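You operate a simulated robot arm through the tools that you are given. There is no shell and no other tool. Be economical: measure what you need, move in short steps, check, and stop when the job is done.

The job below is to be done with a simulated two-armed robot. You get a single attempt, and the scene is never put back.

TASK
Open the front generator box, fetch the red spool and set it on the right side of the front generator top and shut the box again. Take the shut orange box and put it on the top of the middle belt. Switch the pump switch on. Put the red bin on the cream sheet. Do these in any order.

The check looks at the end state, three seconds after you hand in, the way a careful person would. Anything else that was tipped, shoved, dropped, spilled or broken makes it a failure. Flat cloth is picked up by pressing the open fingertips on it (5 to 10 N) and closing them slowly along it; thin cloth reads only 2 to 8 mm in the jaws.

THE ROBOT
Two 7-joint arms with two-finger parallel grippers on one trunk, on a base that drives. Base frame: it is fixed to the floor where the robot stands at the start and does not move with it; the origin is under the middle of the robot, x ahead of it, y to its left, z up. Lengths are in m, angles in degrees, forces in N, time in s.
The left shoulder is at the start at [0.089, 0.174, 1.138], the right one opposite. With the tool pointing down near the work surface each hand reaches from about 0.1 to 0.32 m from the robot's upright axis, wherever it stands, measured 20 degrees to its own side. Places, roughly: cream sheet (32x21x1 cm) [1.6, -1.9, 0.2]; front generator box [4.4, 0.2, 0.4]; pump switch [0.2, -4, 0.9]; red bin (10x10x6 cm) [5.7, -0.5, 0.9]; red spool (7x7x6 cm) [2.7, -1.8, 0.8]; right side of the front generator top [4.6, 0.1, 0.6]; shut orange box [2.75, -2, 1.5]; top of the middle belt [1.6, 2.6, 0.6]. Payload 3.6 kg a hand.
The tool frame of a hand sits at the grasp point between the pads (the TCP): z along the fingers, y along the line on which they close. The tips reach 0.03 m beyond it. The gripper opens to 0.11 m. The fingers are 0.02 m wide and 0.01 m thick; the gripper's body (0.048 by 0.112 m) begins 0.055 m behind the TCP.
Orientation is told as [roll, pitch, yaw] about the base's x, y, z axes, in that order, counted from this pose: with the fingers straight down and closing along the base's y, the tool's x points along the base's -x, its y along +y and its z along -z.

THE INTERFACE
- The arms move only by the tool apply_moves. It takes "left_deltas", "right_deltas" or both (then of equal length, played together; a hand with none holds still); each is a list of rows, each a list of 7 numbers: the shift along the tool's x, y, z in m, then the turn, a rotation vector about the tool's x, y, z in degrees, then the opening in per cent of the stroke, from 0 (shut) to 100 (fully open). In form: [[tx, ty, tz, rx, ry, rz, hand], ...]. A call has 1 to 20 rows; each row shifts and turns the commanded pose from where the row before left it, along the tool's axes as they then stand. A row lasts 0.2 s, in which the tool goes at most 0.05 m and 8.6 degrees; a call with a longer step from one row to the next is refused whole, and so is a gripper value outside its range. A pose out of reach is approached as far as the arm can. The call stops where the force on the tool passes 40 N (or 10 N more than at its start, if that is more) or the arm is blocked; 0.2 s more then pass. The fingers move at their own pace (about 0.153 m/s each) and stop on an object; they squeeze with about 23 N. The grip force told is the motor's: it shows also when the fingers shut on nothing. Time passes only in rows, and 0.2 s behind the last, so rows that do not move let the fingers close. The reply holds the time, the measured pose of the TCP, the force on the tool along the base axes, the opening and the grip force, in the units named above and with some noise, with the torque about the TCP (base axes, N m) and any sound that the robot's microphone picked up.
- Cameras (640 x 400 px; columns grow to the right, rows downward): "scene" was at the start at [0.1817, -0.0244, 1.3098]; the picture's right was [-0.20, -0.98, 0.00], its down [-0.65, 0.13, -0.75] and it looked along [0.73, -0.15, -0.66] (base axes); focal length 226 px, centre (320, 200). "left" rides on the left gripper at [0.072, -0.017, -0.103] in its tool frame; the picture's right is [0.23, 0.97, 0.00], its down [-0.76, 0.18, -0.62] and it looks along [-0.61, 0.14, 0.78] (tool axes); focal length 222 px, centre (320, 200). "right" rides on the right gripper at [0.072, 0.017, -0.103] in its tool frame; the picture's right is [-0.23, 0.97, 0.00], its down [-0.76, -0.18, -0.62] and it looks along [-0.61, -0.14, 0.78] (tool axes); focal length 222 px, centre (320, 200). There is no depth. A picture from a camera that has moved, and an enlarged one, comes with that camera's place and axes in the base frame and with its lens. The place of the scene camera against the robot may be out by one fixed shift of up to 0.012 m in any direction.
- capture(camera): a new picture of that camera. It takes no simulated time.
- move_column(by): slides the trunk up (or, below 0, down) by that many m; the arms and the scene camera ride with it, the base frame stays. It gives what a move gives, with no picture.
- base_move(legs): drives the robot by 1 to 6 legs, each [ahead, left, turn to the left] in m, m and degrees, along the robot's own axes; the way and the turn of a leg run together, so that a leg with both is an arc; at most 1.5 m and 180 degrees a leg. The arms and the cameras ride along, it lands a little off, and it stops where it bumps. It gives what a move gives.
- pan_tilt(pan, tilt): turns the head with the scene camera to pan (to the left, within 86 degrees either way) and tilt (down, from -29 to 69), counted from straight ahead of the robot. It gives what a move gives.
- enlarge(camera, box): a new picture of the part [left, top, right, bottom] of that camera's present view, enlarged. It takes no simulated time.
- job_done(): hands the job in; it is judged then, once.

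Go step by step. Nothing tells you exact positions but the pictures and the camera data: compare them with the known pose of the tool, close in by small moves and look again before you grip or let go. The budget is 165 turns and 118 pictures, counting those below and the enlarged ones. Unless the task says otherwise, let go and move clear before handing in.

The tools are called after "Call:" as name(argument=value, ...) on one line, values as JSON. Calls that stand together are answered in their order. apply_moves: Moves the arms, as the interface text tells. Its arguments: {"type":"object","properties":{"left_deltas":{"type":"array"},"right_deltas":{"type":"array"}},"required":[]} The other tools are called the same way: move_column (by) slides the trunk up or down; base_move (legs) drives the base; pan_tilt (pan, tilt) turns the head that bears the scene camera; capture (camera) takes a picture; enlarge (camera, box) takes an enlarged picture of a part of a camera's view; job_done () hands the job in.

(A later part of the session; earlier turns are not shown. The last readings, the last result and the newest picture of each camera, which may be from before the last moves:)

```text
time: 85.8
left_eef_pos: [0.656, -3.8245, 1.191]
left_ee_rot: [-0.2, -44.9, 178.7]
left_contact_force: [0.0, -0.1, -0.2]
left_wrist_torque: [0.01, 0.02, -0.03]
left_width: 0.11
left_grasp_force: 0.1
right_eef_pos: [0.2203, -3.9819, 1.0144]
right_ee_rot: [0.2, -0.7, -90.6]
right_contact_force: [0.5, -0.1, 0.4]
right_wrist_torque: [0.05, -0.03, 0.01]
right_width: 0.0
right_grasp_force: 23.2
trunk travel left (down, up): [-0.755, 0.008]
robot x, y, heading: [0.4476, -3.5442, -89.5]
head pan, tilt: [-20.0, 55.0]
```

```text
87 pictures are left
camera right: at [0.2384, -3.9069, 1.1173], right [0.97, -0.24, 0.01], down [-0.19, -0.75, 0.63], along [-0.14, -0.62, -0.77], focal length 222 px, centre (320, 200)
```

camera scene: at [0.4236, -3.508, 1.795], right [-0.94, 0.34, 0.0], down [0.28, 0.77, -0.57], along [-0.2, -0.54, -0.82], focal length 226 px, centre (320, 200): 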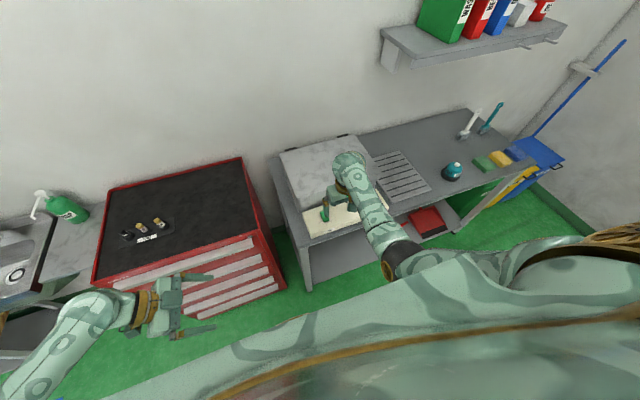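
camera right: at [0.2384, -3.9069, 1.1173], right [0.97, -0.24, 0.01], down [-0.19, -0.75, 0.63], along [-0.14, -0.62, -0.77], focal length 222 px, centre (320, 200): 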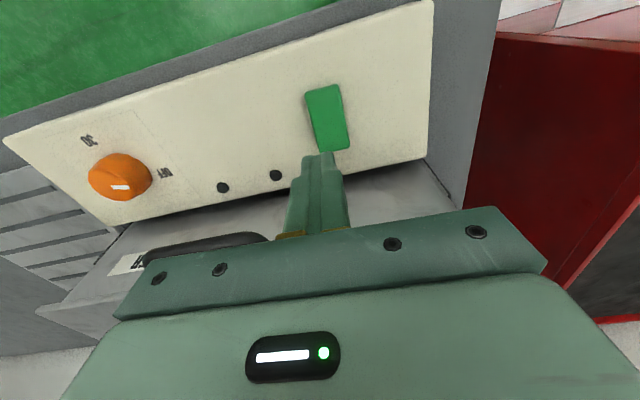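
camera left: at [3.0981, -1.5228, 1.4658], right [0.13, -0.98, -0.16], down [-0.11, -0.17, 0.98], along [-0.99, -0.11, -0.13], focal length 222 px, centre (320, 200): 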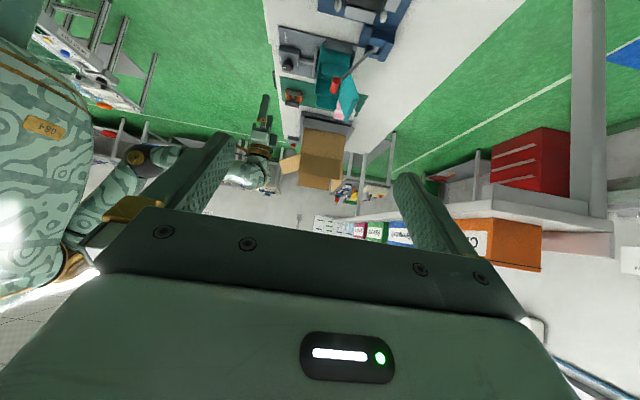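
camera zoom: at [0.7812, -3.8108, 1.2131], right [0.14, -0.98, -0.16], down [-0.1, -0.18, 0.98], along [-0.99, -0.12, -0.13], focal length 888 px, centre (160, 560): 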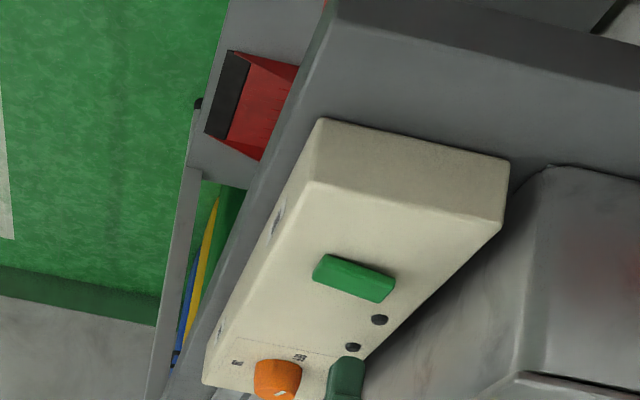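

Call:
enlarge(camera="left", box=[350, 112, 390, 137])

Call:
enlarge(camera="right", box=[280, 70, 376, 160])

```text
16.00 times, centred on (370, 124) of left
camera zoom: at [0.7812, -3.8108, 1.2131], right [0.14, -0.98, -0.16], down [-0.1, -0.18, 0.98], along [-0.99, -0.12, -0.13], focal length 3554 px, centre (-480, 1408)
```

zoom: 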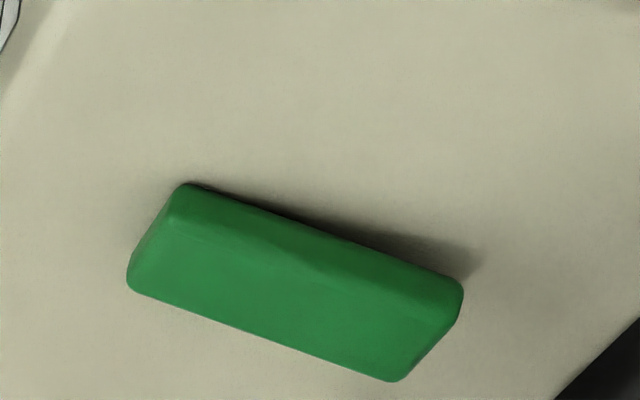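

```text
4.44 times, centred on (328, 115) of right
camera zoom: at [0.2384, -3.9069, 1.1173], right [0.97, -0.24, 0.01], down [-0.19, -0.75, 0.63], along [-0.14, -0.62, -0.77], focal length 987 px, centre (284, 578)
```

zoom: 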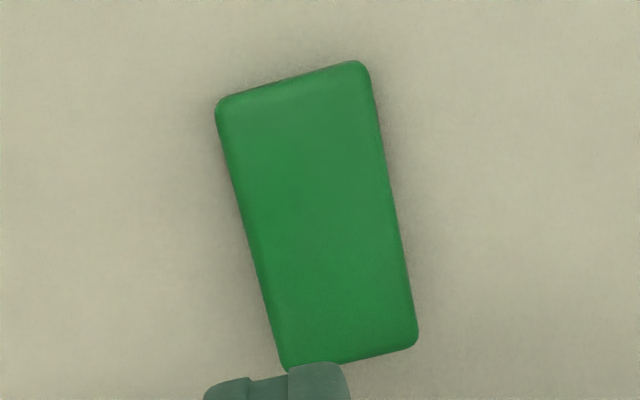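

The rear is still raised because the tips slid to the pivot. I'll give the arm more range by lowering the trunk and press further back, at y≈-3.996.

Call:
apply_moves(right_deltas=[[-0.007, 0.006, -0.03, 0, 0, 0, 0], [-0.008, 0.006, -0.03, 0, 0.7, 0, 0]])

Call:
move_column(by=-0.09)

```text
time: 86.4
left_eef_pos: [0.6575, -3.824, 1.193]
left_ee_rot: [0.0, -44.8, 178.6]
left_contact_force: [0.0, -0.4, -1.1]
left_wrist_torque: [0.05, -0.03, -0.01]
left_width: 0.1102
left_grasp_force: 0.0
right_eef_pos: [0.2311, -3.9944, 1.076]
right_ee_rot: [0.2, -0.2, -90.7]
right_contact_force: [0.4, 0.4, -0.4]
right_wrist_torque: [0.0, 0.0, 0.03]
right_width: 0.0
right_grasp_force: 23.4
trunk travel left (down, up): [-0.755, 0.008]
robot x, y, heading: [0.4436, -3.5436, -89.9]
head pan, tilt: [-20.0, 55.0]
```

```text
time: 87.6
left_eef_pos: [0.6561, -3.825, 1.1015]
left_ee_rot: [0.0, -44.9, 178.6]
left_contact_force: [0.9, 0.6, 0.2]
left_wrist_torque: [-0.04, -0.02, 0.0]
left_width: 0.1099
left_grasp_force: 0.1
right_eef_pos: [0.232, -3.9951, 0.9863]
right_ee_rot: [0.2, -0.3, -90.6]
right_contact_force: [0.3, -0.4, 0.4]
right_wrist_torque: [0.0, 0.02, 0.0]
right_width: 0.0
right_grasp_force: 23.3
trunk travel left (down, up): [-0.665, 0.098]
robot x, y, heading: [0.4496, -3.5433, -90.1]
head pan, tilt: [-20.0, 55.0]
```

Call:
apply_moves(right_deltas=[[0, 0, 0.007, 0, 0, 0, 0], [0, 0, 0.007, 0, 0, 0, 0], [0, 0, 0.005, 0, 0, 0, 0], [0, 0, 0.004, 0, 0, 0, 0], [0, 0, 0.004, 0, 0, 0, 0], [0, 0, 0.004, 0, 0, 0, 0], [0, 0, 0.004, 0, 0, 0, 0]])

Call:
enlarge(camera="left", box=[330, 110, 426, 170])

```text
time: 88.8
left_eef_pos: [0.6574, -3.8232, 1.1019]
left_ee_rot: [0.1, -44.9, 178.5]
left_contact_force: [-0.6, 0.2, 0.8]
left_wrist_torque: [-0.02, -0.05, -0.01]
left_width: 0.1096
left_grasp_force: 0.0
right_eef_pos: [0.2327, -3.9994, 0.965]
right_ee_rot: [0.1, -0.8, -90.3]
right_contact_force: [0.7, 0.7, 3.6]
right_wrist_torque: [0.04, 0.02, 0.01]
right_width: 0.0
right_grasp_force: 22.9
trunk travel left (down, up): [-0.665, 0.098]
robot x, y, heading: [0.4523, -3.5401, -90.0]
head pan, tilt: [-20.0, 55.0]
stopped in row 5 (right hand): the force on the tool passed its limit at 49 N (the readings are from after the stop); the commanded pose is now the measured one
```

```text
6.67 times, centred on (378, 140) of left
camera zoom: at [0.7818, -3.8085, 1.1238], right [0.14, -0.98, -0.16], down [-0.1, -0.17, 0.98], along [-0.99, -0.12, -0.12], focal length 1481 px, centre (-67, 600)
```

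zoom: 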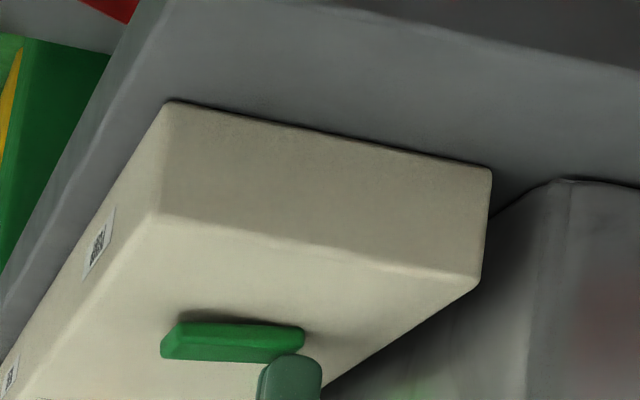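

Call:
move_column(by=0.09)

Call:
enlarge(camera="left", box=[350, 112, 390, 137])

Call:
enlarge(camera="left", box=[280, 60, 440, 160])

```text
time: 90.0
left_eef_pos: [0.6556, -3.8242, 1.1921]
left_ee_rot: [-0.2, -45.0, 178.7]
left_contact_force: [1.0, 0.1, 1.3]
left_wrist_torque: [-0.01, 0.01, 0.02]
left_width: 0.11
left_grasp_force: 0.1
right_eef_pos: [0.2312, -4.0, 1.0521]
right_ee_rot: [0.1, -0.5, -90.5]
right_contact_force: [0.7, 0.1, 0.4]
right_wrist_torque: [0.01, 0.0, 0.0]
right_width: 0.0
right_grasp_force: 23.2
trunk travel left (down, up): [-0.755, 0.008]
robot x, y, heading: [0.4483, -3.5416, -89.8]
head pan, tilt: [-20.0, 55.0]
```

```text
16.00 times, centred on (370, 124) of left
camera zoom: at [0.7813, -3.81, 1.2133], right [0.14, -0.98, -0.16], down [-0.1, -0.18, 0.98], along [-0.99, -0.12, -0.13], focal length 3554 px, centre (-480, 1408)
```

zoom: 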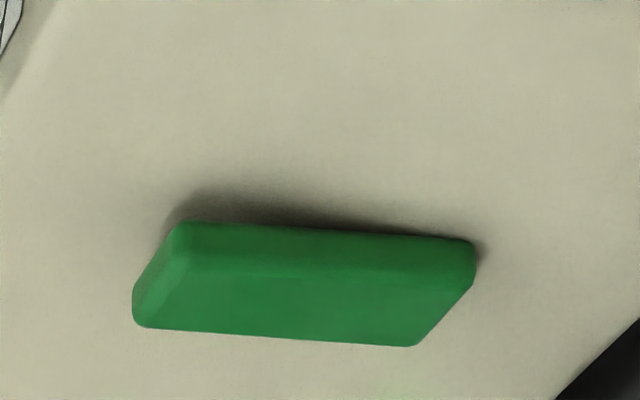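

```text
4.00 times, centred on (360, 110) of left
camera zoom: at [0.7813, -3.81, 1.2133], right [0.14, -0.98, -0.16], down [-0.1, -0.18, 0.98], along [-0.99, -0.12, -0.13], focal length 888 px, centre (160, 560)
```

zoom: 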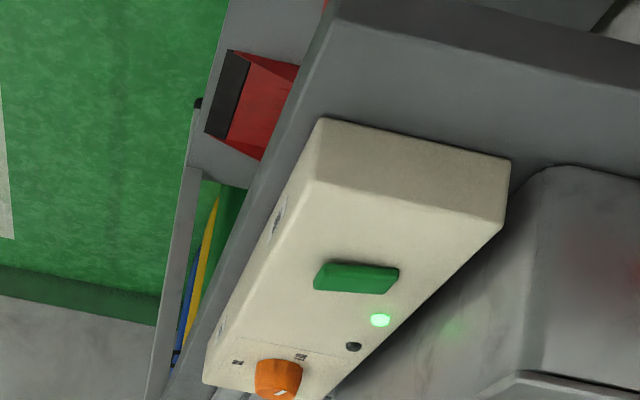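

The pump lamp is lit, so the switch is on. Next I'll go behind the bench for the orange box and the spool.

Call:
base_move(legs=[[-0.65, 0, 0], [0, 1.1, 0], [0, 1.1, 0], [0, 0, 90], [0, 0, 90]])

Call:
pan_tilt(pan=0, tilt=40)

Call:
capture(camera="scene")

```text
time: 94.1
left_eef_pos: [0.6835, -3.1962, 1.1917]
left_ee_rot: [0.0, -44.9, 179.7]
left_contact_force: [-0.9, 0.3, 0.8]
left_wrist_torque: [0.0, 0.02, 0.0]
left_width: 0.11
left_grasp_force: 0.0
right_eef_pos: [0.2627, -3.3795, 1.052]
right_ee_rot: [0.1, -0.6, -89.2]
right_contact_force: [-0.8, -0.7, -0.2]
right_wrist_torque: [0.01, -0.02, -0.01]
right_width: 0.0001
right_grasp_force: 23.0
trunk travel left (down, up): [-0.755, 0.008]
robot x, y, heading: [0.4723, -2.9179, -88.5]
head pan, tilt: [-20.0, 55.0]
stopped in leg 2: the robot was blocked; the commanded pose is now the measured one
```

```text
time: 95.0
left_eef_pos: [0.6853, -3.1962, 1.191]
left_ee_rot: [-0.1, -45.0, 179.8]
left_contact_force: [0.1, 0.0, -0.4]
left_wrist_torque: [0.0, -0.02, -0.01]
left_width: 0.1101
left_grasp_force: 0.1
right_eef_pos: [0.2643, -3.3808, 1.0534]
right_ee_rot: [0.0, -0.6, -89.2]
right_contact_force: [-0.2, 0.7, 1.0]
right_wrist_torque: [0.0, -0.02, -0.02]
right_width: 0.0
right_grasp_force: 23.4
trunk travel left (down, up): [-0.755, 0.008]
robot x, y, heading: [0.4711, -2.916, -88.6]
head pan, tilt: [0.0, 40.0]
```

```text
81 pictures are left
camera scene: at [0.475, -3.0214, 1.8156], right [-1.0, -0.02, 0.0], down [-0.02, 0.64, -0.77], along [0.02, -0.77, -0.64], focal length 226 px, centre (320, 200)
```

scene: 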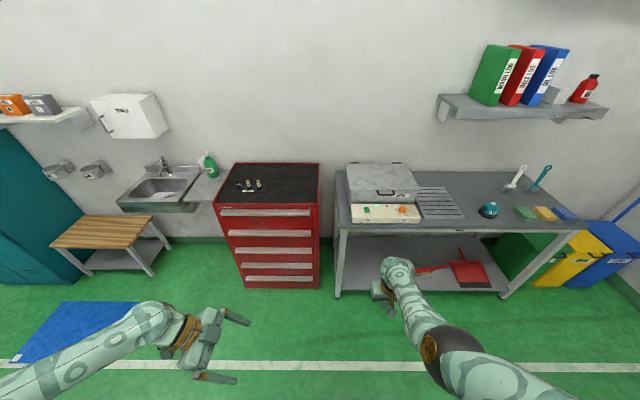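

The move was blocked, probably by the grey table behind me. I'll go forward a bit and then strafe.

Call:
base_move(legs=[[0.15, 0, -1.5], [0, 0.5, 0], [0, 0.6, 0]])

Call:
pan_tilt(pan=-86, tilt=40)

Call:
capture(camera="scene")

```text
time: 101.9
left_eef_pos: [1.777, -3.3651, 1.1921]
left_ee_rot: [-0.1, -44.9, 177.1]
left_contact_force: [-0.4, 0.2, -0.2]
left_wrist_torque: [-0.03, 0.0, 0.01]
left_width: 0.1099
left_grasp_force: 0.1
right_eef_pos: [1.3469, -3.5309, 1.0527]
right_ee_rot: [0.1, -0.6, -92.0]
right_contact_force: [-0.2, 0.1, -0.4]
right_wrist_torque: [0.02, 0.01, -0.01]
right_width: 0.0
right_grasp_force: 22.8
trunk travel left (down, up): [-0.755, 0.008]
robot x, y, heading: [1.5778, -3.0782, -91.3]
head pan, tilt: [0.0, 40.0]
```

```text
time: 103.5
left_eef_pos: [1.7775, -3.3667, 1.1918]
left_ee_rot: [0.0, -44.8, 177.1]
left_contact_force: [-0.8, 0.0, -0.1]
left_wrist_torque: [-0.01, 0.01, -0.04]
left_width: 0.1099
left_grasp_force: 0.1
right_eef_pos: [1.3481, -3.5293, 1.0531]
right_ee_rot: [0.0, -0.5, -92.0]
right_contact_force: [0.7, 0.0, -0.7]
right_wrist_torque: [0.0, -0.05, -0.02]
right_width: 0.0
right_grasp_force: 23.7
trunk travel left (down, up): [-0.755, 0.008]
robot x, y, heading: [1.5772, -3.0786, -91.5]
head pan, tilt: [-85.9, 40.0]
```

```text
80 pictures are left
camera scene: at [1.4926, -3.1004, 1.8157], right [-0.05, 1.0, 0.0], down [0.64, 0.03, -0.77], along [-0.77, -0.04, -0.64], focal length 226 px, centre (320, 200)
```

scene: 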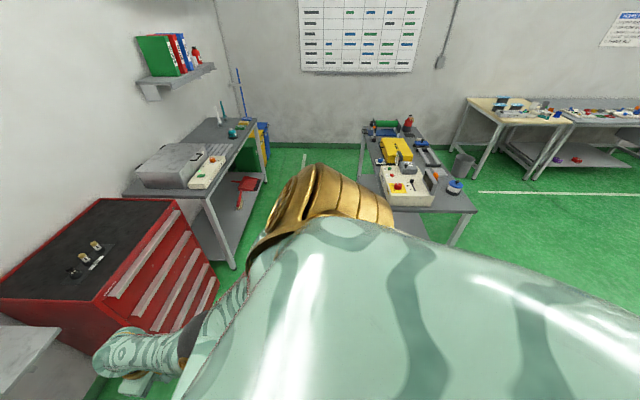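

The table is undisturbed. I'll continue to x≈2.67 and turn to face the bench's back.

Call:
base_move(legs=[[0, 1.1, 1.4], [0, 0, 90], [0, 0, 90]])

Call:
pan_tilt(pan=0, tilt=35)

Call:
capture(camera="scene")

```text
time: 116.8
left_eef_pos: [2.4514, -2.8178, 1.1921]
left_ee_rot: [-0.1, -44.9, 0.5]
left_contact_force: [-0.2, -0.7, -0.5]
left_wrist_torque: [0.01, 0.03, -0.02]
left_width: 0.1101
left_grasp_force: 0.1
right_eef_pos: [2.8695, -2.6282, 1.0515]
right_ee_rot: [0.0, -0.6, 91.3]
right_contact_force: [-0.7, 0.5, 1.0]
right_wrist_torque: [-0.01, 0.02, -0.01]
right_width: 0.0001
right_grasp_force: 23.2
trunk travel left (down, up): [-0.755, 0.008]
robot x, y, heading: [2.6671, -3.089, 91.6]
head pan, tilt: [-85.9, 40.0]
```

```text
time: 118.4
left_eef_pos: [2.4512, -2.8171, 1.1916]
left_ee_rot: [-0.2, -45.0, 0.4]
left_contact_force: [0.1, -0.6, -0.3]
left_wrist_torque: [0.01, -0.04, -0.03]
left_width: 0.11
left_grasp_force: 0.1
right_eef_pos: [2.8704, -2.6292, 1.0524]
right_ee_rot: [0.0, -0.7, 91.2]
right_contact_force: [-0.8, 0.0, 0.1]
right_wrist_torque: [0.0, 0.02, -0.02]
right_width: 0.0001
right_grasp_force: 23.7
trunk travel left (down, up): [-0.755, 0.008]
robot x, y, heading: [2.6656, -3.0904, 91.8]
head pan, tilt: [0.0, 35.0]
```

```text
79 pictures are left
camera scene: at [2.6636, -3.0015, 1.8232], right [1.0, 0.03, 0.0], down [0.02, -0.57, -0.82], along [-0.03, 0.82, -0.57], focal length 226 px, centre (320, 200)
```

scene: 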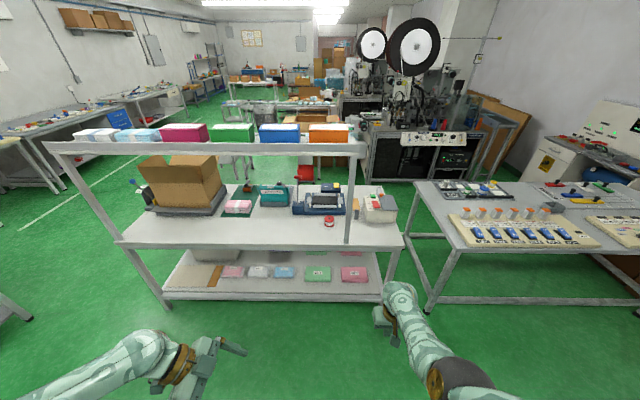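

I can see the box, the spool, and a beige sheet on the lower shelf. I'll orient the right hand for the box (roll 0, pitch -45, yaw 180) and raise it.

Call:
apply_moves(right_deltas=[[0, 0, -0.02, 0, 0, -8.1, 100], [0, 0, -0.02, 0, 0, -8.1, 100], [0, 0, -0.02, 0, 0, -8.1, 100], [0, 0, -0.02, 0, 0, -8.1, 100], [0, 0, -0.02, 0, 0, -8.1, 100], [0, 0, 0, 0, 0, -8.1, 100], [0, 0, 0, 0, 0, -8.1, 100], [0, 0, 0, 0, 0, -8.1, 100], [0, 0, 0, 0, 0, -8.1, 100], [0, 0, 0, 0, 0, -8.1, 100], [0, 0, 0, 0, 0, -8.1, 100], [0, 0, 0, 0, -7.4, 0, 100], [0, 0, 0, 0, -7.4, 0, 100], [0, 0, 0, 0, -7.4, 0, 100], [0, 0, 0, 0, -7.4, 0, 100], [0, 0, 0, 0, -7.4, 0, 100], [0, 0, 0, 0, -7.4, 0, 100]])

Call:
apply_moves(right_deltas=[[-0.0315, 0.0045, -0.0354, 0, 0, 0, 100], [-0.0315, 0.0045, -0.0354, 0, 0, 0, 100], [-0.0315, 0.0045, -0.0354, 0, 0, 0, 100], [-0.0315, 0.0045, -0.0354, 0, 0, 0, 100], [-0.0315, 0.0045, -0.0354, 0, 0, 0, 100], [-0.0315, 0.0045, -0.0354, 0, 0, 0, 100], [-0.0315, 0.0045, -0.0354, 0, 0, 0, 100], [-0.0315, 0.0045, -0.0354, 0, 0, 0, 100], [-0.0315, 0.0045, -0.0354, 0, 0, 0, 100]])

```text
time: 122.0
left_eef_pos: [2.4514, -2.8172, 1.192]
left_ee_rot: [-0.1, -45.0, 0.3]
left_contact_force: [0.1, 0.1, -0.3]
left_wrist_torque: [0.0, -0.02, 0.0]
left_width: 0.1102
left_grasp_force: 0.1
right_eef_pos: [2.8699, -2.6293, 1.1523]
right_ee_rot: [-0.9, -44.6, -179.0]
right_contact_force: [0.1, -0.1, -0.1]
right_wrist_torque: [-0.01, -0.02, 0.01]
right_width: 0.1099
right_grasp_force: 0.0
trunk travel left (down, up): [-0.755, 0.008]
robot x, y, heading: [2.6689, -3.0912, 92.2]
head pan, tilt: [0.0, 35.0]
```

```text
time: 124.0
left_eef_pos: [2.4494, -2.8189, 1.192]
left_ee_rot: [-0.2, -44.9, 0.2]
left_contact_force: [0.0, -0.1, 0.2]
left_wrist_torque: [-0.01, -0.01, 0.04]
left_width: 0.11
left_grasp_force: 0.1
right_eef_pos: [2.889, -2.675, 1.5768]
right_ee_rot: [-0.7, -44.4, -179.0]
right_contact_force: [-0.2, -0.1, 0.5]
right_wrist_torque: [-0.02, -0.02, 0.02]
right_width: 0.1101
right_grasp_force: 0.1
trunk travel left (down, up): [-0.755, 0.008]
robot x, y, heading: [2.6638, -3.0926, 91.8]
head pan, tilt: [0.0, 35.0]
```

Call:
base_move(legs=[[0, 0, -1.8], [0.6, 0, 0]])

Call:
capture(camera="right")

Call:
capture(camera="scene")

```text
time: 127.7
left_eef_pos: [2.4508, -2.2194, 1.1923]
left_ee_rot: [0.0, -44.9, -0.7]
left_contact_force: [0.6, 0.1, 0.1]
left_wrist_torque: [0.02, 0.01, 0.0]
left_width: 0.1102
left_grasp_force: 0.0
right_eef_pos: [2.8915, -2.0848, 1.5756]
right_ee_rot: [-0.8, -44.4, 180.0]
right_contact_force: [0.1, 0.5, 0.2]
right_wrist_torque: [-0.01, -0.02, 0.0]
right_width: 0.1102
right_grasp_force: 0.1
trunk travel left (down, up): [-0.755, 0.008]
robot x, y, heading: [2.6593, -2.4997, 90.9]
head pan, tilt: [0.0, 35.0]
```

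```text
78 pictures are left
camera right: at [3.0163, -2.1032, 1.5998], right [-0.17, -0.97, 0.15], down [-0.11, 0.17, 0.98], along [-0.98, 0.15, -0.13], focal length 222 px, centre (320, 200)
```

right: 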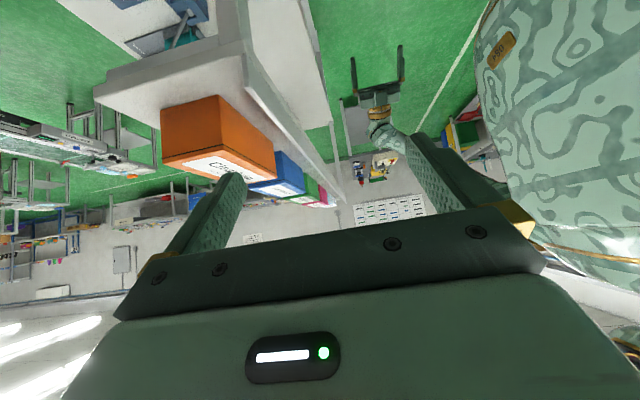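

```text
77 pictures are left
camera scene: at [2.6604, -2.4076, 1.8233], right [1.0, 0.02, 0.0], down [0.01, -0.57, -0.82], along [-0.01, 0.82, -0.57], focal length 226 px, centre (320, 200)
```

scene: 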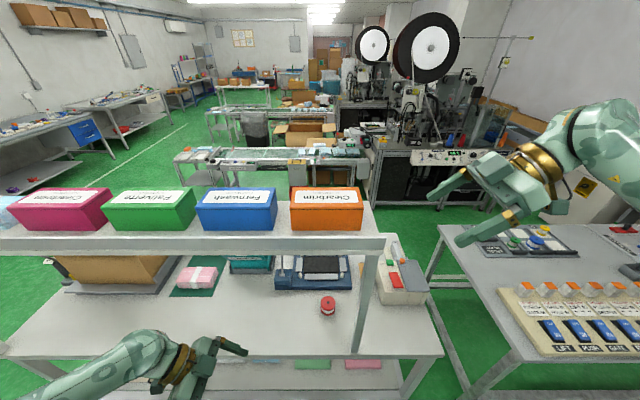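

Now I'll enlarge both views to measure the box depth and the gap to the lip.

Call:
enlarge(camera="right", box=[140, 80, 300, 180])

Call:
enlarge(camera="scene", box=[270, 175, 398, 255])

```text
4.00 times, centred on (220, 130) of right
camera zoom: at [3.0163, -2.1032, 1.5998], right [-0.17, -0.97, 0.15], down [-0.11, 0.17, 0.98], along [-0.98, 0.15, -0.13], focal length 888 px, centre (720, 480)
```

zoom: 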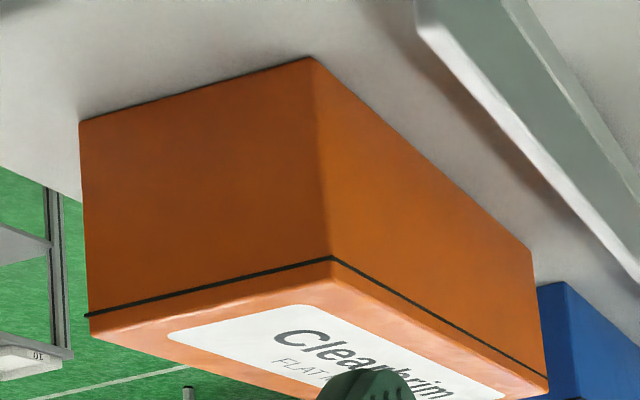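

```text
5.00 times, centred on (334, 215) of scene
camera zoom: at [2.6604, -2.4076, 1.8233], right [1.0, 0.02, 0.0], down [0.01, -0.57, -0.82], along [-0.01, 0.82, -0.57], focal length 1132 px, centre (250, 125)
```

zoom: 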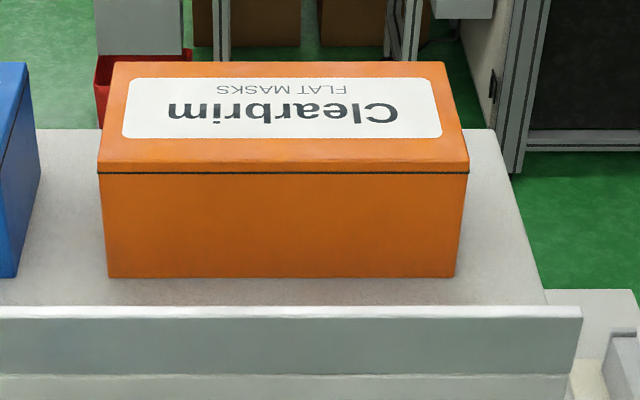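

The box is about 0.09 deep, centred at y≈-1.913, x 2.58–2.765. I'll bring the right hand above its free end.

Call:
apply_moves(right_deltas=[[-0.012, -0.0344, 0.0134, -0.8, 0, 0, 100], [-0.012, -0.0344, 0.0134, 0, 0, 0, 100], [-0.012, -0.0344, 0.0134, 0, 0, 0, 100], [-0.012, -0.0344, 0.0134, 0, 0, 0, 100], [-0.012, -0.0344, 0.0134, 0, 0, 0, 100], [0, 0, 0, 0, 0, 0, 100]])

Call:
capture(camera="right")

Call:
capture(camera="scene")

```text
time: 129.1
left_eef_pos: [2.4513, -2.2188, 1.191]
left_ee_rot: [-0.1, -44.9, -0.6]
left_contact_force: [-0.7, 0.3, 0.0]
left_wrist_torque: [-0.04, 0.03, 0.0]
left_width: 0.1101
left_grasp_force: 0.0
right_eef_pos: [2.8039, -1.9128, 1.57]
right_ee_rot: [-0.2, -44.4, -180.0]
right_contact_force: [-0.1, 0.9, -0.1]
right_wrist_torque: [0.02, 0.0, -0.01]
right_width: 0.11
right_grasp_force: 0.1
trunk travel left (down, up): [-0.755, 0.008]
robot x, y, heading: [2.6624, -2.4954, 90.7]
head pan, tilt: [0.0, 35.0]
```

```text
74 pictures are left
camera right: at [2.9287, -1.9304, 1.5932], right [-0.16, -0.97, 0.16], down [-0.11, 0.18, 0.98], along [-0.98, 0.14, -0.13], focal length 222 px, centre (320, 200)
```

right: 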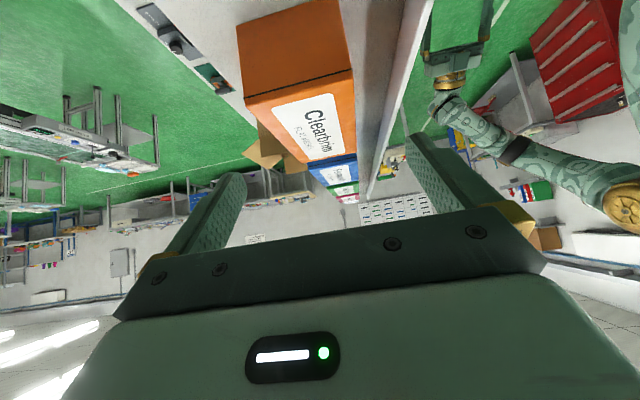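

```text
73 pictures are left
camera scene: at [2.6613, -2.4074, 1.8233], right [1.0, 0.02, 0.0], down [0.01, -0.57, -0.82], along [-0.01, 0.82, -0.57], focal length 226 px, centre (320, 200)
```

scene: 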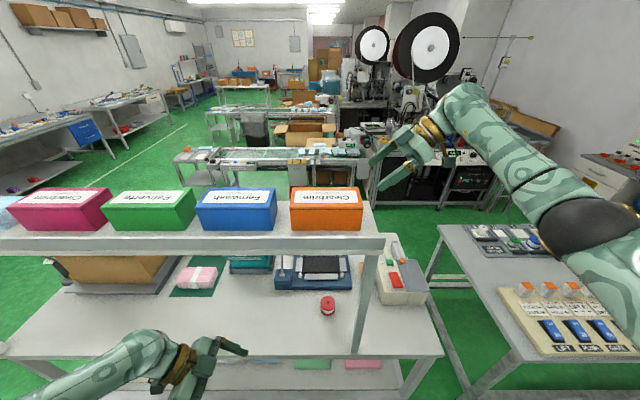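

The centre refines to y≈-1.906. I'll advance along the finger axis to straddle the box end.

Call:
apply_moves(right_deltas=[[0, -0.006, 0.02, 0, 0, 0, 100], [0, 0, 0.02, 0, 0, 0, 100], [0, 0, 0.02, 0, 0, 0, 100], [0, 0, 0.02, 0, 0, 0, 100], [0, 0, 0.015, 0, 0, 0, 100], [0, 0, 0, 0, 0, 0, 100]])

Call:
capture(camera="right")

```text
time: 130.5
left_eef_pos: [2.4524, -2.2185, 1.1931]
left_ee_rot: [-0.1, -44.9, -0.7]
left_contact_force: [0.1, -0.7, 0.7]
left_wrist_torque: [0.03, 0.03, 0.01]
left_width: 0.1099
left_grasp_force: 0.2
right_eef_pos: [2.7357, -1.9073, 1.5047]
right_ee_rot: [-0.1, -44.3, 180.1]
right_contact_force: [0.6, -0.1, -0.2]
right_wrist_torque: [0.01, 0.02, -0.02]
right_width: 0.1098
right_grasp_force: 0.1
trunk travel left (down, up): [-0.755, 0.008]
robot x, y, heading: [2.6623, -2.4981, 90.9]
head pan, tilt: [0.0, 35.0]
```

```text
72 pictures are left
camera right: at [2.8613, -1.9244, 1.5279], right [-0.16, -0.97, 0.16], down [-0.11, 0.18, 0.98], along [-0.98, 0.14, -0.13], focal length 222 px, centre (320, 200)
```

right: 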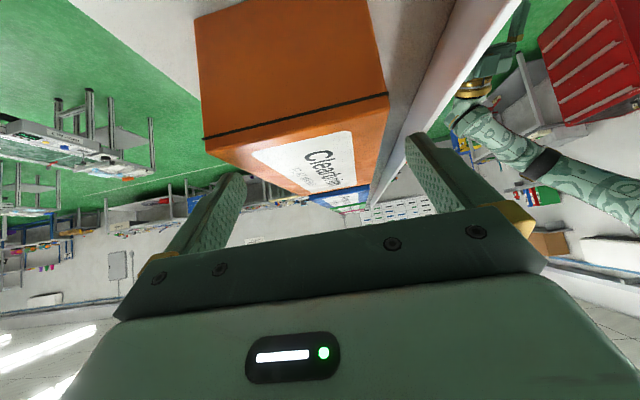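

Call:
apply_moves(right_deltas=[[0, -0.004, 0.01, 0, 0, 0, 100], [0, 0, 0.015, 0, 0, 0, 100], [0, 0, 0.013, 0, 0, 0, 100], [0, 0, 0, 0, 0, 0, 100]])

Call:
capture(camera="right")

Call:
enlarge(camera="scene", box=[270, 165, 398, 245])

```text
time: 131.5
left_eef_pos: [2.4504, -2.2194, 1.1916]
left_ee_rot: [0.0, -44.9, -0.7]
left_contact_force: [0.1, 0.4, -0.1]
left_wrist_torque: [0.03, 0.01, -0.02]
left_width: 0.1101
left_grasp_force: 0.1
right_eef_pos: [2.7089, -1.9035, 1.4781]
right_ee_rot: [0.0, -44.5, 180.1]
right_contact_force: [0.1, 0.1, -0.7]
right_wrist_torque: [-0.04, 0.01, -0.01]
right_width: 0.11
right_grasp_force: 0.1
trunk travel left (down, up): [-0.755, 0.008]
robot x, y, heading: [2.664, -2.4986, 90.9]
head pan, tilt: [0.0, 35.0]
```

```text
71 pictures are left
camera right: at [2.8344, -1.9193, 1.5011], right [-0.16, -0.97, 0.16], down [-0.11, 0.18, 0.98], along [-0.98, 0.14, -0.13], focal length 222 px, centre (320, 200)
```

right: 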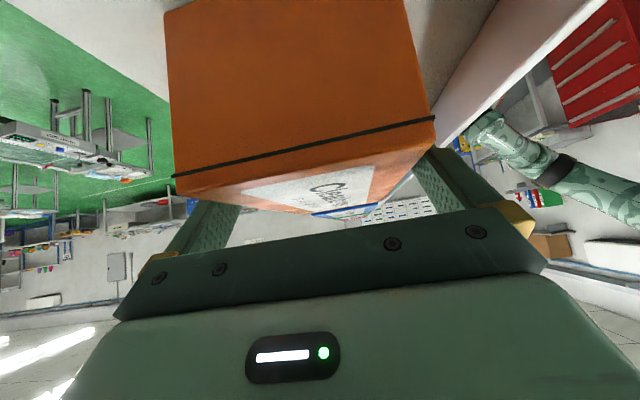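

```text
5.00 times, centred on (334, 205) of scene
camera zoom: at [2.6603, -2.4064, 1.8232], right [1.0, 0.02, 0.0], down [0.01, -0.57, -0.82], along [-0.01, 0.82, -0.57], focal length 1132 px, centre (250, 175)
```

zoom: 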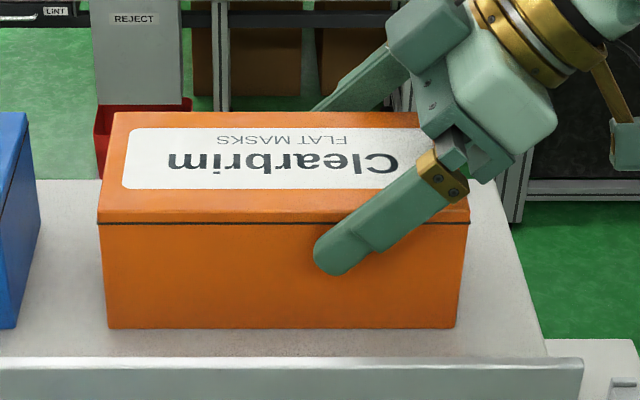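

It straddles the box well. I'll close and lift slightly.

Call:
apply_moves(right_deltas=[[0, 0, 0, 0, 0, 0, 60], [0, 0, 0, 0, 0, 0, 0], [0, 0, 0, 0, 0, 0, 0], [0, 0, 0, 0, 0, 0, 0], [-0.0141, 0, -0.0141, 0, 0, 0, 0], [-0.0141, 0, -0.0141, 0, 0, 0, 0], [-0.0141, 0, -0.0141, 0, 0, 0, 0], [0, 0, 0, 0, 0, 0, 0]])

Call:
capture(camera="scene")

```text
time: 133.3
left_eef_pos: [2.4512, -2.2189, 1.1916]
left_ee_rot: [0.0, -45.0, -0.6]
left_contact_force: [-0.3, 0.4, 0.7]
left_wrist_torque: [0.03, -0.01, 0.02]
left_width: 0.11
left_grasp_force: 0.0
right_eef_pos: [2.7072, -1.9017, 1.5378]
right_ee_rot: [0.0, -44.4, 179.9]
right_contact_force: [-0.5, 1.4, -2.2]
right_wrist_torque: [0.0, -0.09, 0.01]
right_width: 0.0939
right_grasp_force: 22.8
trunk travel left (down, up): [-0.755, 0.008]
robot x, y, heading: [2.6615, -2.4966, 91.1]
head pan, tilt: [0.0, 35.0]
```

```text
69 pictures are left
camera scene: at [2.6602, -2.4059, 1.8232], right [1.0, 0.02, 0.0], down [0.01, -0.57, -0.82], along [-0.01, 0.82, -0.57], focal length 226 px, centre (320, 200)
```

scene: 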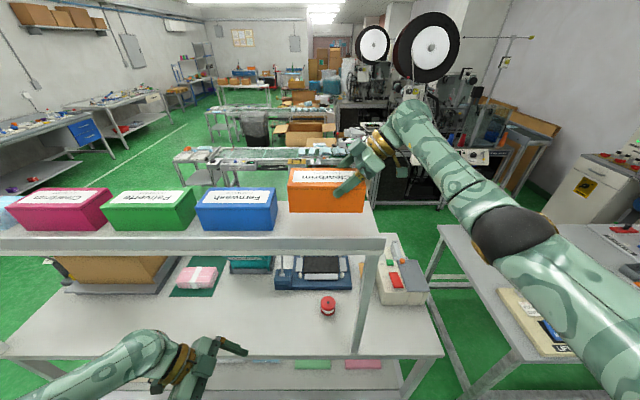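

The box is held (opening 0.094). I'll lift it more, back off, pull the box closer, lower the trunk and turn the left hand forward for the spool.

Call:
apply_moves(right_deltas=[[-0.0141, 0, -0.0141, 0, 0, 0, 0], [-0.0141, 0, -0.0141, 0, 0, 0, 0], [-0.0141, 0, -0.0141, 0, 0, 0, 0]])

Call:
base_move(legs=[[-0.5, 0, 0]])

Call:
apply_moves(right_deltas=[[0.0221, 0.0306, -0.0221, 0, 0, 0, 0], [0.0221, 0.0306, -0.0221, 0, 0, 0, 0], [0.0221, 0.0306, -0.0221, 0, 0, 0, 0], [0.0221, 0.0306, -0.0221, 0, 0, 0, 0], [0.0221, 0.0306, -0.0221, 0, 0, 0, 0], [0.0221, 0.0306, -0.0221, 0, 0, 0, 0], [0.0221, 0.0306, -0.0221, 0, 0, 0, 0], [0.0221, 0.0306, -0.0221, 0, 0, 0, 0], [0, 0, 0, 0, 0, 0, 0], [0, 0, 0, 0, 0, 0, 0], [0, 0, 0, 0, 0, 0, 0], [0, 0, 0, 0, 0, 0, 0], [0, 0, 0, 0, 0, 0, 0], [0, 0, 0, 0, 0, 0, 0], [0, 0, 0, 0, 0, 0, 0], [0, 0, 0, 0, 0, 0, 0], [0, 0, 0, 0, 0, 0, 0]], left_deltas=[[0, 0, 0, 0, 7.5, 0, 100], [0, 0, 0, 0, 7.5, 0, 100], [0, 0, 0, 0, 7.5, 0, 100], [0, 0, 0, 0, 7.5, 0, 100], [0, 0, 0, 0, 7.5, 0, 100], [0, 0, 0, 0, 7.5, 0, 100], [0, 0, 0, 0, 0, -8.25, 100], [0, 0, 0, 0, 0, -8.25, 100], [0, 0, 0, 0, 0, -8.25, 100], [0, 0, 0, 0, 0, -8.25, 100], [0, 0, 0, 0, 0, -8.25, 100], [0, 0, 0, 0, 0, -8.25, 100], [0, 0, 0, 0, 0, -8.25, 100], [0, 0, 0, 0, 0, -8.25, 100], [0, 0, 0, 0, 0, -8.25, 100], [0, 0, 0, 0, 0, -8.25, 100], [0, 0, 0, 0, 0, -8.25, 100]])

Call:
apply_moves(left_deltas=[[0, 0, 0, 0, -7.5, 0, 100], [0, 0, 0, 0, -7.5, 0, 100], [0, 0, 0, 0, -7.5, 0, 100], [0, 0, 0, 0, -7.5, 0, 100], [0, 0, 0, 0, -7.5, 0, 100], [0, 0, 0, 0, -7.5, 0, 100]])

Call:
capture(camera="scene")

```text
time: 134.1
left_eef_pos: [2.4505, -2.219, 1.1913]
left_ee_rot: [0.0, -44.9, -0.7]
left_contact_force: [0.5, 0.8, 0.1]
left_wrist_torque: [-0.02, 0.04, -0.05]
left_width: 0.1098
left_grasp_force: 0.0
right_eef_pos: [2.7069, -1.9034, 1.5982]
right_ee_rot: [0.0, -44.5, 179.9]
right_contact_force: [-0.5, -0.8, -1.2]
right_wrist_torque: [-0.04, -0.07, -0.01]
right_width: 0.0941
right_grasp_force: 23.3
trunk travel left (down, up): [-0.755, 0.008]
robot x, y, heading: [2.6623, -2.5028, 90.9]
head pan, tilt: [0.0, 35.0]
```

```text
time: 137.1
left_eef_pos: [2.4577, -2.7266, 1.1906]
left_ee_rot: [-0.1, -44.9, -0.5]
left_contact_force: [-0.7, 0.9, 0.7]
left_wrist_torque: [-0.01, 0.02, -0.04]
left_width: 0.1099
left_grasp_force: 0.0
right_eef_pos: [2.7144, -2.4099, 1.5962]
right_ee_rot: [0.2, -44.5, -180.0]
right_contact_force: [-0.6, -0.7, -2.1]
right_wrist_torque: [0.02, -0.05, 0.04]
right_width: 0.0942
right_grasp_force: 23.0
trunk travel left (down, up): [-0.755, 0.008]
robot x, y, heading: [2.6745, -3.0085, 90.9]
head pan, tilt: [0.0, 35.0]
```

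```text
time: 140.7
left_eef_pos: [2.4575, -2.7278, 1.1915]
left_ee_rot: [0.1, 0.0, 90.3]
left_contact_force: [-0.5, -0.6, -0.7]
left_wrist_torque: [0.02, 0.01, -0.01]
left_width: 0.1101
left_grasp_force: 0.0
right_eef_pos: [2.9629, -2.6549, 1.5997]
right_ee_rot: [0.0, -44.5, -179.9]
right_contact_force: [0.8, -0.3, -1.6]
right_wrist_torque: [0.04, -0.07, 0.0]
right_width: 0.0938
right_grasp_force: 23.0
trunk travel left (down, up): [-0.755, 0.008]
robot x, y, heading: [2.6697, -3.0083, 91.2]
head pan, tilt: [0.0, 35.0]
```

```text
time: 142.1
left_eef_pos: [2.459, -2.7297, 1.1923]
left_ee_rot: [0.0, -45.0, 90.1]
left_contact_force: [1.0, 0.0, 0.7]
left_wrist_torque: [-0.02, 0.02, 0.02]
left_width: 0.1098
left_grasp_force: 0.0
right_eef_pos: [2.9637, -2.6571, 1.5981]
right_ee_rot: [-0.1, -44.5, -180.0]
right_contact_force: [0.6, 0.0, -1.4]
right_wrist_torque: [-0.01, -0.09, 0.01]
right_width: 0.0938
right_grasp_force: 23.0
trunk travel left (down, up): [-0.755, 0.008]
robot x, y, heading: [2.6706, -3.0094, 90.9]
head pan, tilt: [0.0, 35.0]
```

```text
68 pictures are left
camera scene: at [2.6692, -2.9167, 1.8233], right [1.0, 0.02, 0.0], down [0.01, -0.57, -0.82], along [-0.01, 0.82, -0.57], focal length 226 px, centre (320, 200)
```

scene: 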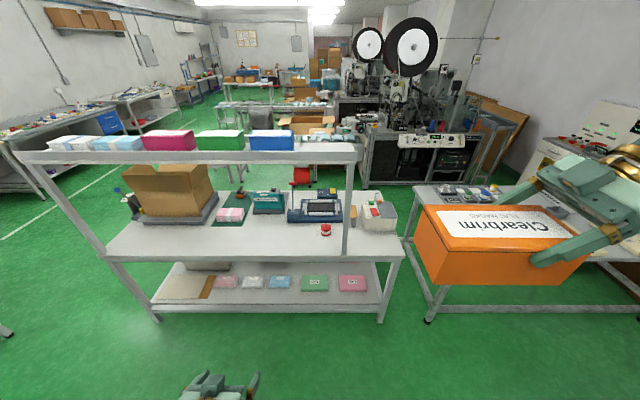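

Call:
move_column(by=-0.22)

Call:
base_move(legs=[[0, -0.14, -0.9], [0.58, 0, 0]])

Call:
pan_tilt(pan=5, tilt=45)

Call:
capture(camera="scene")

Call:
capture(camera="left")

```text
time: 144.4
left_eef_pos: [2.4584, -2.7284, 0.9726]
left_ee_rot: [0.1, -45.1, 90.1]
left_contact_force: [-0.4, 0.6, 0.4]
left_wrist_torque: [-0.02, -0.03, -0.02]
left_width: 0.1101
left_grasp_force: 0.0
right_eef_pos: [2.9659, -2.6578, 1.381]
right_ee_rot: [-0.1, -44.4, -179.9]
right_contact_force: [-0.6, 0.1, -0.8]
right_wrist_torque: [-0.03, -0.08, 0.01]
right_width: 0.0938
right_grasp_force: 22.8
trunk travel left (down, up): [-0.535, 0.228]
robot x, y, heading: [2.6695, -3.0087, 90.9]
head pan, tilt: [0.0, 35.0]
```

```text
time: 148.6
left_eef_pos: [2.6084, -2.1502, 0.9712]
left_ee_rot: [0.2, -44.9, 88.7]
left_contact_force: [0.2, -0.1, 0.1]
left_wrist_torque: [-0.02, 0.01, -0.01]
left_width: 0.1101
left_grasp_force: 0.1
right_eef_pos: [3.1175, -2.0912, 1.38]
right_ee_rot: [0.0, -44.4, 178.7]
right_contact_force: [-0.9, 0.6, -1.8]
right_wrist_torque: [-0.02, -0.1, 0.0]
right_width: 0.0939
right_grasp_force: 23.3
trunk travel left (down, up): [-0.535, 0.228]
robot x, y, heading: [2.8131, -2.4334, 89.6]
head pan, tilt: [0.0, 35.0]
```

```text
time: 149.3
left_eef_pos: [2.6093, -2.1494, 0.9717]
left_ee_rot: [0.1, -44.9, 88.7]
left_contact_force: [-0.8, -0.8, -0.3]
left_wrist_torque: [0.04, 0.0, -0.01]
left_width: 0.1104
left_grasp_force: 0.1
right_eef_pos: [3.117, -2.0914, 1.3798]
right_ee_rot: [0.1, -44.5, 178.7]
right_contact_force: [-0.4, -0.1, -1.8]
right_wrist_torque: [-0.01, -0.08, 0.0]
right_width: 0.094
right_grasp_force: 23.4
trunk travel left (down, up): [-0.535, 0.228]
robot x, y, heading: [2.8127, -2.4356, 89.4]
head pan, tilt: [5.0, 45.0]
```

```text
67 pictures are left
camera scene: at [2.8074, -2.3412, 1.5883], right [1.0, 0.08, 0.0], down [0.06, -0.7, -0.71], along [-0.06, 0.7, -0.71], focal length 226 px, centre (320, 200)
```

scene: 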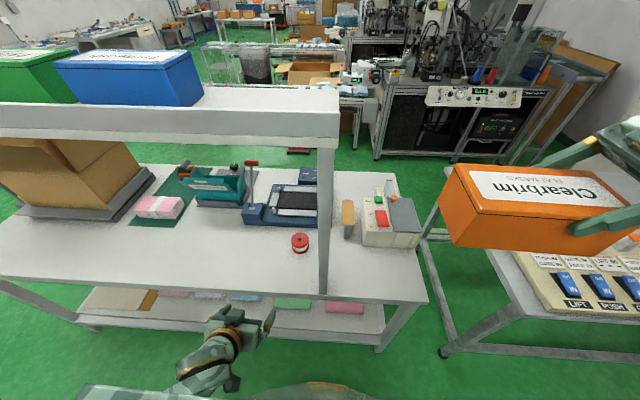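

```text
66 pictures are left
camera left: at [2.6232, -2.2747, 0.9934], right [-0.98, -0.14, -0.16], down [-0.17, 0.1, 0.98], along [-0.12, 0.98, -0.12], focal length 222 px, centre (320, 200)
```

left: 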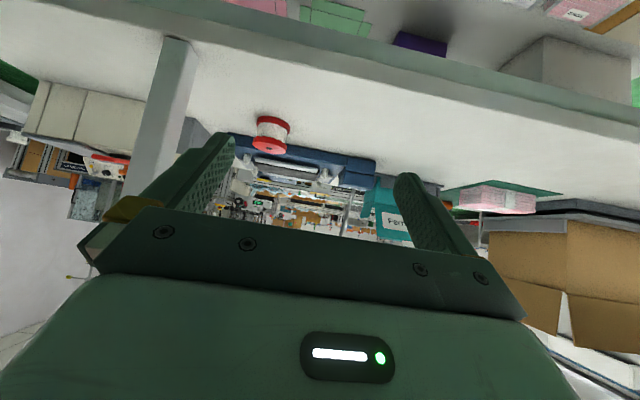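

The spool is at about (2.69, -1.82) on the bench. I'll approach it with the left hand tilted forward.

Call:
apply_moves(left_deltas=[[-0.0226, -0.0152, 0.0345, 0, 0, 0, 100], [-0.0226, -0.0152, 0.0345, 0, 0, 0, 100], [-0.0226, -0.0152, 0.0345, 0, 0, 0, 100], [-0.0226, -0.0152, 0.0345, 0, 0, 0, 100], [-0.0226, -0.0152, 0.0345, 0, 0, 0, 100], [0, 0, 0, 0, 0, 0, 100]])

Call:
capture(camera="left")

Call:
enlarge(camera="scene", box=[220, 190, 380, 290])

```text
time: 150.8
left_eef_pos: [2.6764, -1.9484, 0.9268]
left_ee_rot: [1.8, -44.7, 87.4]
left_contact_force: [-1.0, 0.1, -0.7]
left_wrist_torque: [-0.04, -0.01, -0.03]
left_width: 0.1099
left_grasp_force: 0.0
right_eef_pos: [3.1185, -2.0924, 1.3797]
right_ee_rot: [-0.1, -44.4, 178.7]
right_contact_force: [0.0, 0.0, -2.0]
right_wrist_torque: [-0.01, -0.09, -0.01]
right_width: 0.0936
right_grasp_force: 22.9
trunk travel left (down, up): [-0.535, 0.228]
robot x, y, heading: [2.8146, -2.4336, 89.2]
head pan, tilt: [5.0, 45.0]
```

```text
65 pictures are left
camera left: at [2.6914, -2.0729, 0.9474], right [-0.98, -0.14, -0.14], down [-0.15, 0.11, 0.98], along [-0.12, 0.98, -0.12], focal length 222 px, centre (320, 200)
```

left: 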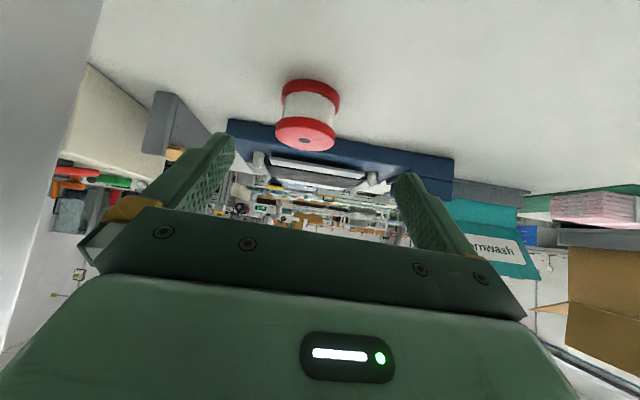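

```text
4.00 times, centred on (300, 240) of scene
camera zoom: at [2.8073, -2.342, 1.5883], right [1.0, 0.08, 0.0], down [0.06, -0.7, -0.71], along [-0.06, 0.7, -0.71], focal length 906 px, centre (400, 40)
```

zoom: 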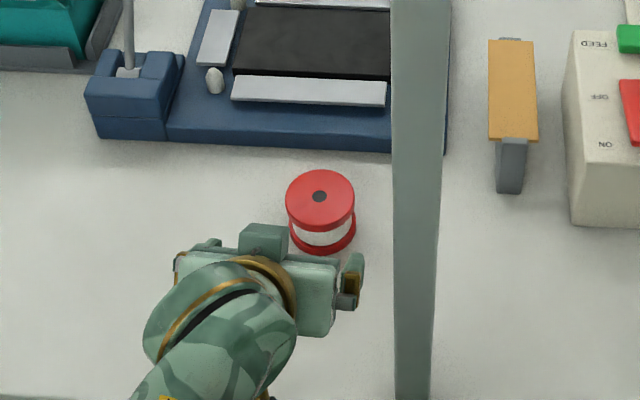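

The spool centre is (2.689, -1.83), z 0.79–0.85. I'll move in to straddle it.

Call:
apply_moves(left_deltas=[[-0.0024, -0.0011, 0.0216, 0.9, 0, 0, 100], [-0.0024, -0.0011, 0.0216, 0.9, 0, 0, 100], [-0.0024, -0.0011, 0.0216, 0, 0, 0, 100], [-0.0024, -0.0011, 0.0216, 0, 0, 0, 100], [-0.0024, -0.0011, 0.0216, 0, 0, 0, 100], [-0.0024, -0.0011, 0.0216, 0, 0, 0, 100], [-0.0024, -0.0011, 0.0216, 0, 0, 0, 100], [0, 0, 0, 0, 0, 0, 100]])

Call:
capture(camera="left")

```text
time: 152.6
left_eef_pos: [2.7014, -1.8599, 0.8638]
left_ee_rot: [-1.8, -44.9, 88.7]
left_contact_force: [-0.3, 0.2, -0.2]
left_wrist_torque: [-0.01, 0.02, -0.02]
left_width: 0.1101
left_grasp_force: 0.1
left hand out of reach, approached as far as the arm can: row 6, 7
right_eef_pos: [3.1176, -2.0911, 1.3795]
right_ee_rot: [0.1, -44.3, 178.7]
right_contact_force: [0.1, -0.2, -2.5]
right_wrist_torque: [-0.01, -0.08, -0.02]
right_width: 0.0936
right_grasp_force: 22.6
trunk travel left (down, up): [-0.535, 0.228]
robot x, y, heading: [2.8154, -2.4351, 89.6]
head pan, tilt: [5.0, 45.0]
```

```text
63 pictures are left
camera left: at [2.7114, -1.9838, 0.8858], right [-0.98, -0.12, -0.18], down [-0.19, 0.11, 0.98], along [-0.1, 0.99, -0.13], focal length 222 px, centre (320, 200)
```

left: 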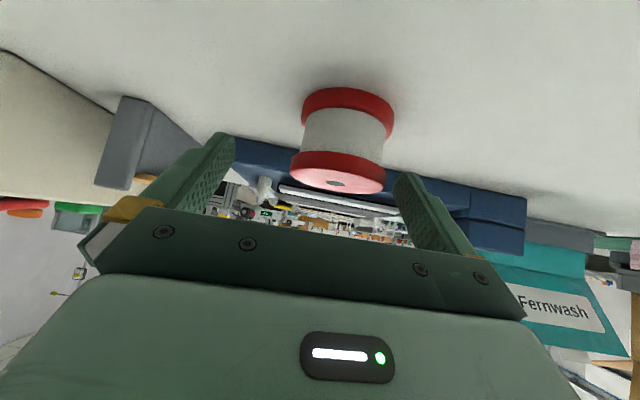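

The arm is at full stretch, so I'll raise the hand, lower the trunk by the same amount and then finish the approach.

Call:
apply_moves(left_deltas=[[-0.031, 0, -0.031, -0.9, 0, 0, 100], [-0.031, 0, -0.031, -0.9, 0, 0, 100], [-0.031, 0, -0.031, 0, 0, 0, 100], [0, 0, 0, 0, 0, 0, 100]])

Call:
move_column(by=-0.11)

Call:
capture(camera="left")

```text
time: 153.5
left_eef_pos: [2.6126, -1.8017, 1.0557]
left_ee_rot: [11.6, -51.6, 83.9]
left_contact_force: [-0.1, -0.3, -0.4]
left_wrist_torque: [-0.01, 0.04, 0.01]
left_width: 0.1101
left_grasp_force: 0.0
right_eef_pos: [3.1173, -2.0916, 1.3805]
right_ee_rot: [-0.1, -44.4, 178.6]
right_contact_force: [0.1, 0.3, -2.5]
right_wrist_torque: [0.0, -0.11, 0.01]
right_width: 0.0937
right_grasp_force: 22.9
trunk travel left (down, up): [-0.535, 0.228]
robot x, y, heading: [2.813, -2.4351, 89.5]
head pan, tilt: [5.0, 45.0]
stopped in row 4 (left hand): the arm was blocked; the commanded pose is now the measured one
```

```text
time: 155.0
left_eef_pos: [2.5926, -1.8022, 0.9459]
left_ee_rot: [14.6, -51.4, 82.4]
left_contact_force: [-0.5, -0.4, 0.1]
left_wrist_torque: [-0.01, 0.0, 0.01]
left_width: 0.1099
left_grasp_force: 0.1
right_eef_pos: [3.1173, -2.0913, 1.2692]
right_ee_rot: [0.0, -44.4, 178.7]
right_contact_force: [-0.9, -0.1, -1.7]
right_wrist_torque: [0.03, -0.09, 0.0]
right_width: 0.0938
right_grasp_force: 22.8
trunk travel left (down, up): [-0.425, 0.338]
robot x, y, heading: [2.8128, -2.4364, 89.4]
head pan, tilt: [5.0, 45.0]
```

```text
62 pictures are left
camera left: at [2.6187, -1.9265, 0.9485], right [-0.98, -0.2, -0.03], down [-0.02, -0.03, 1.0], along [-0.2, 0.98, 0.02], focal length 222 px, centre (320, 200)
```

left: 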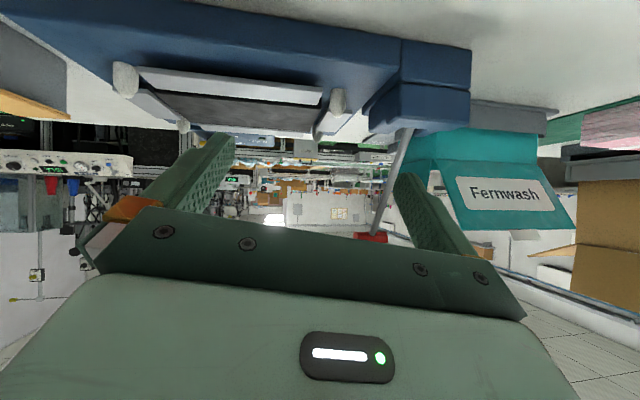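

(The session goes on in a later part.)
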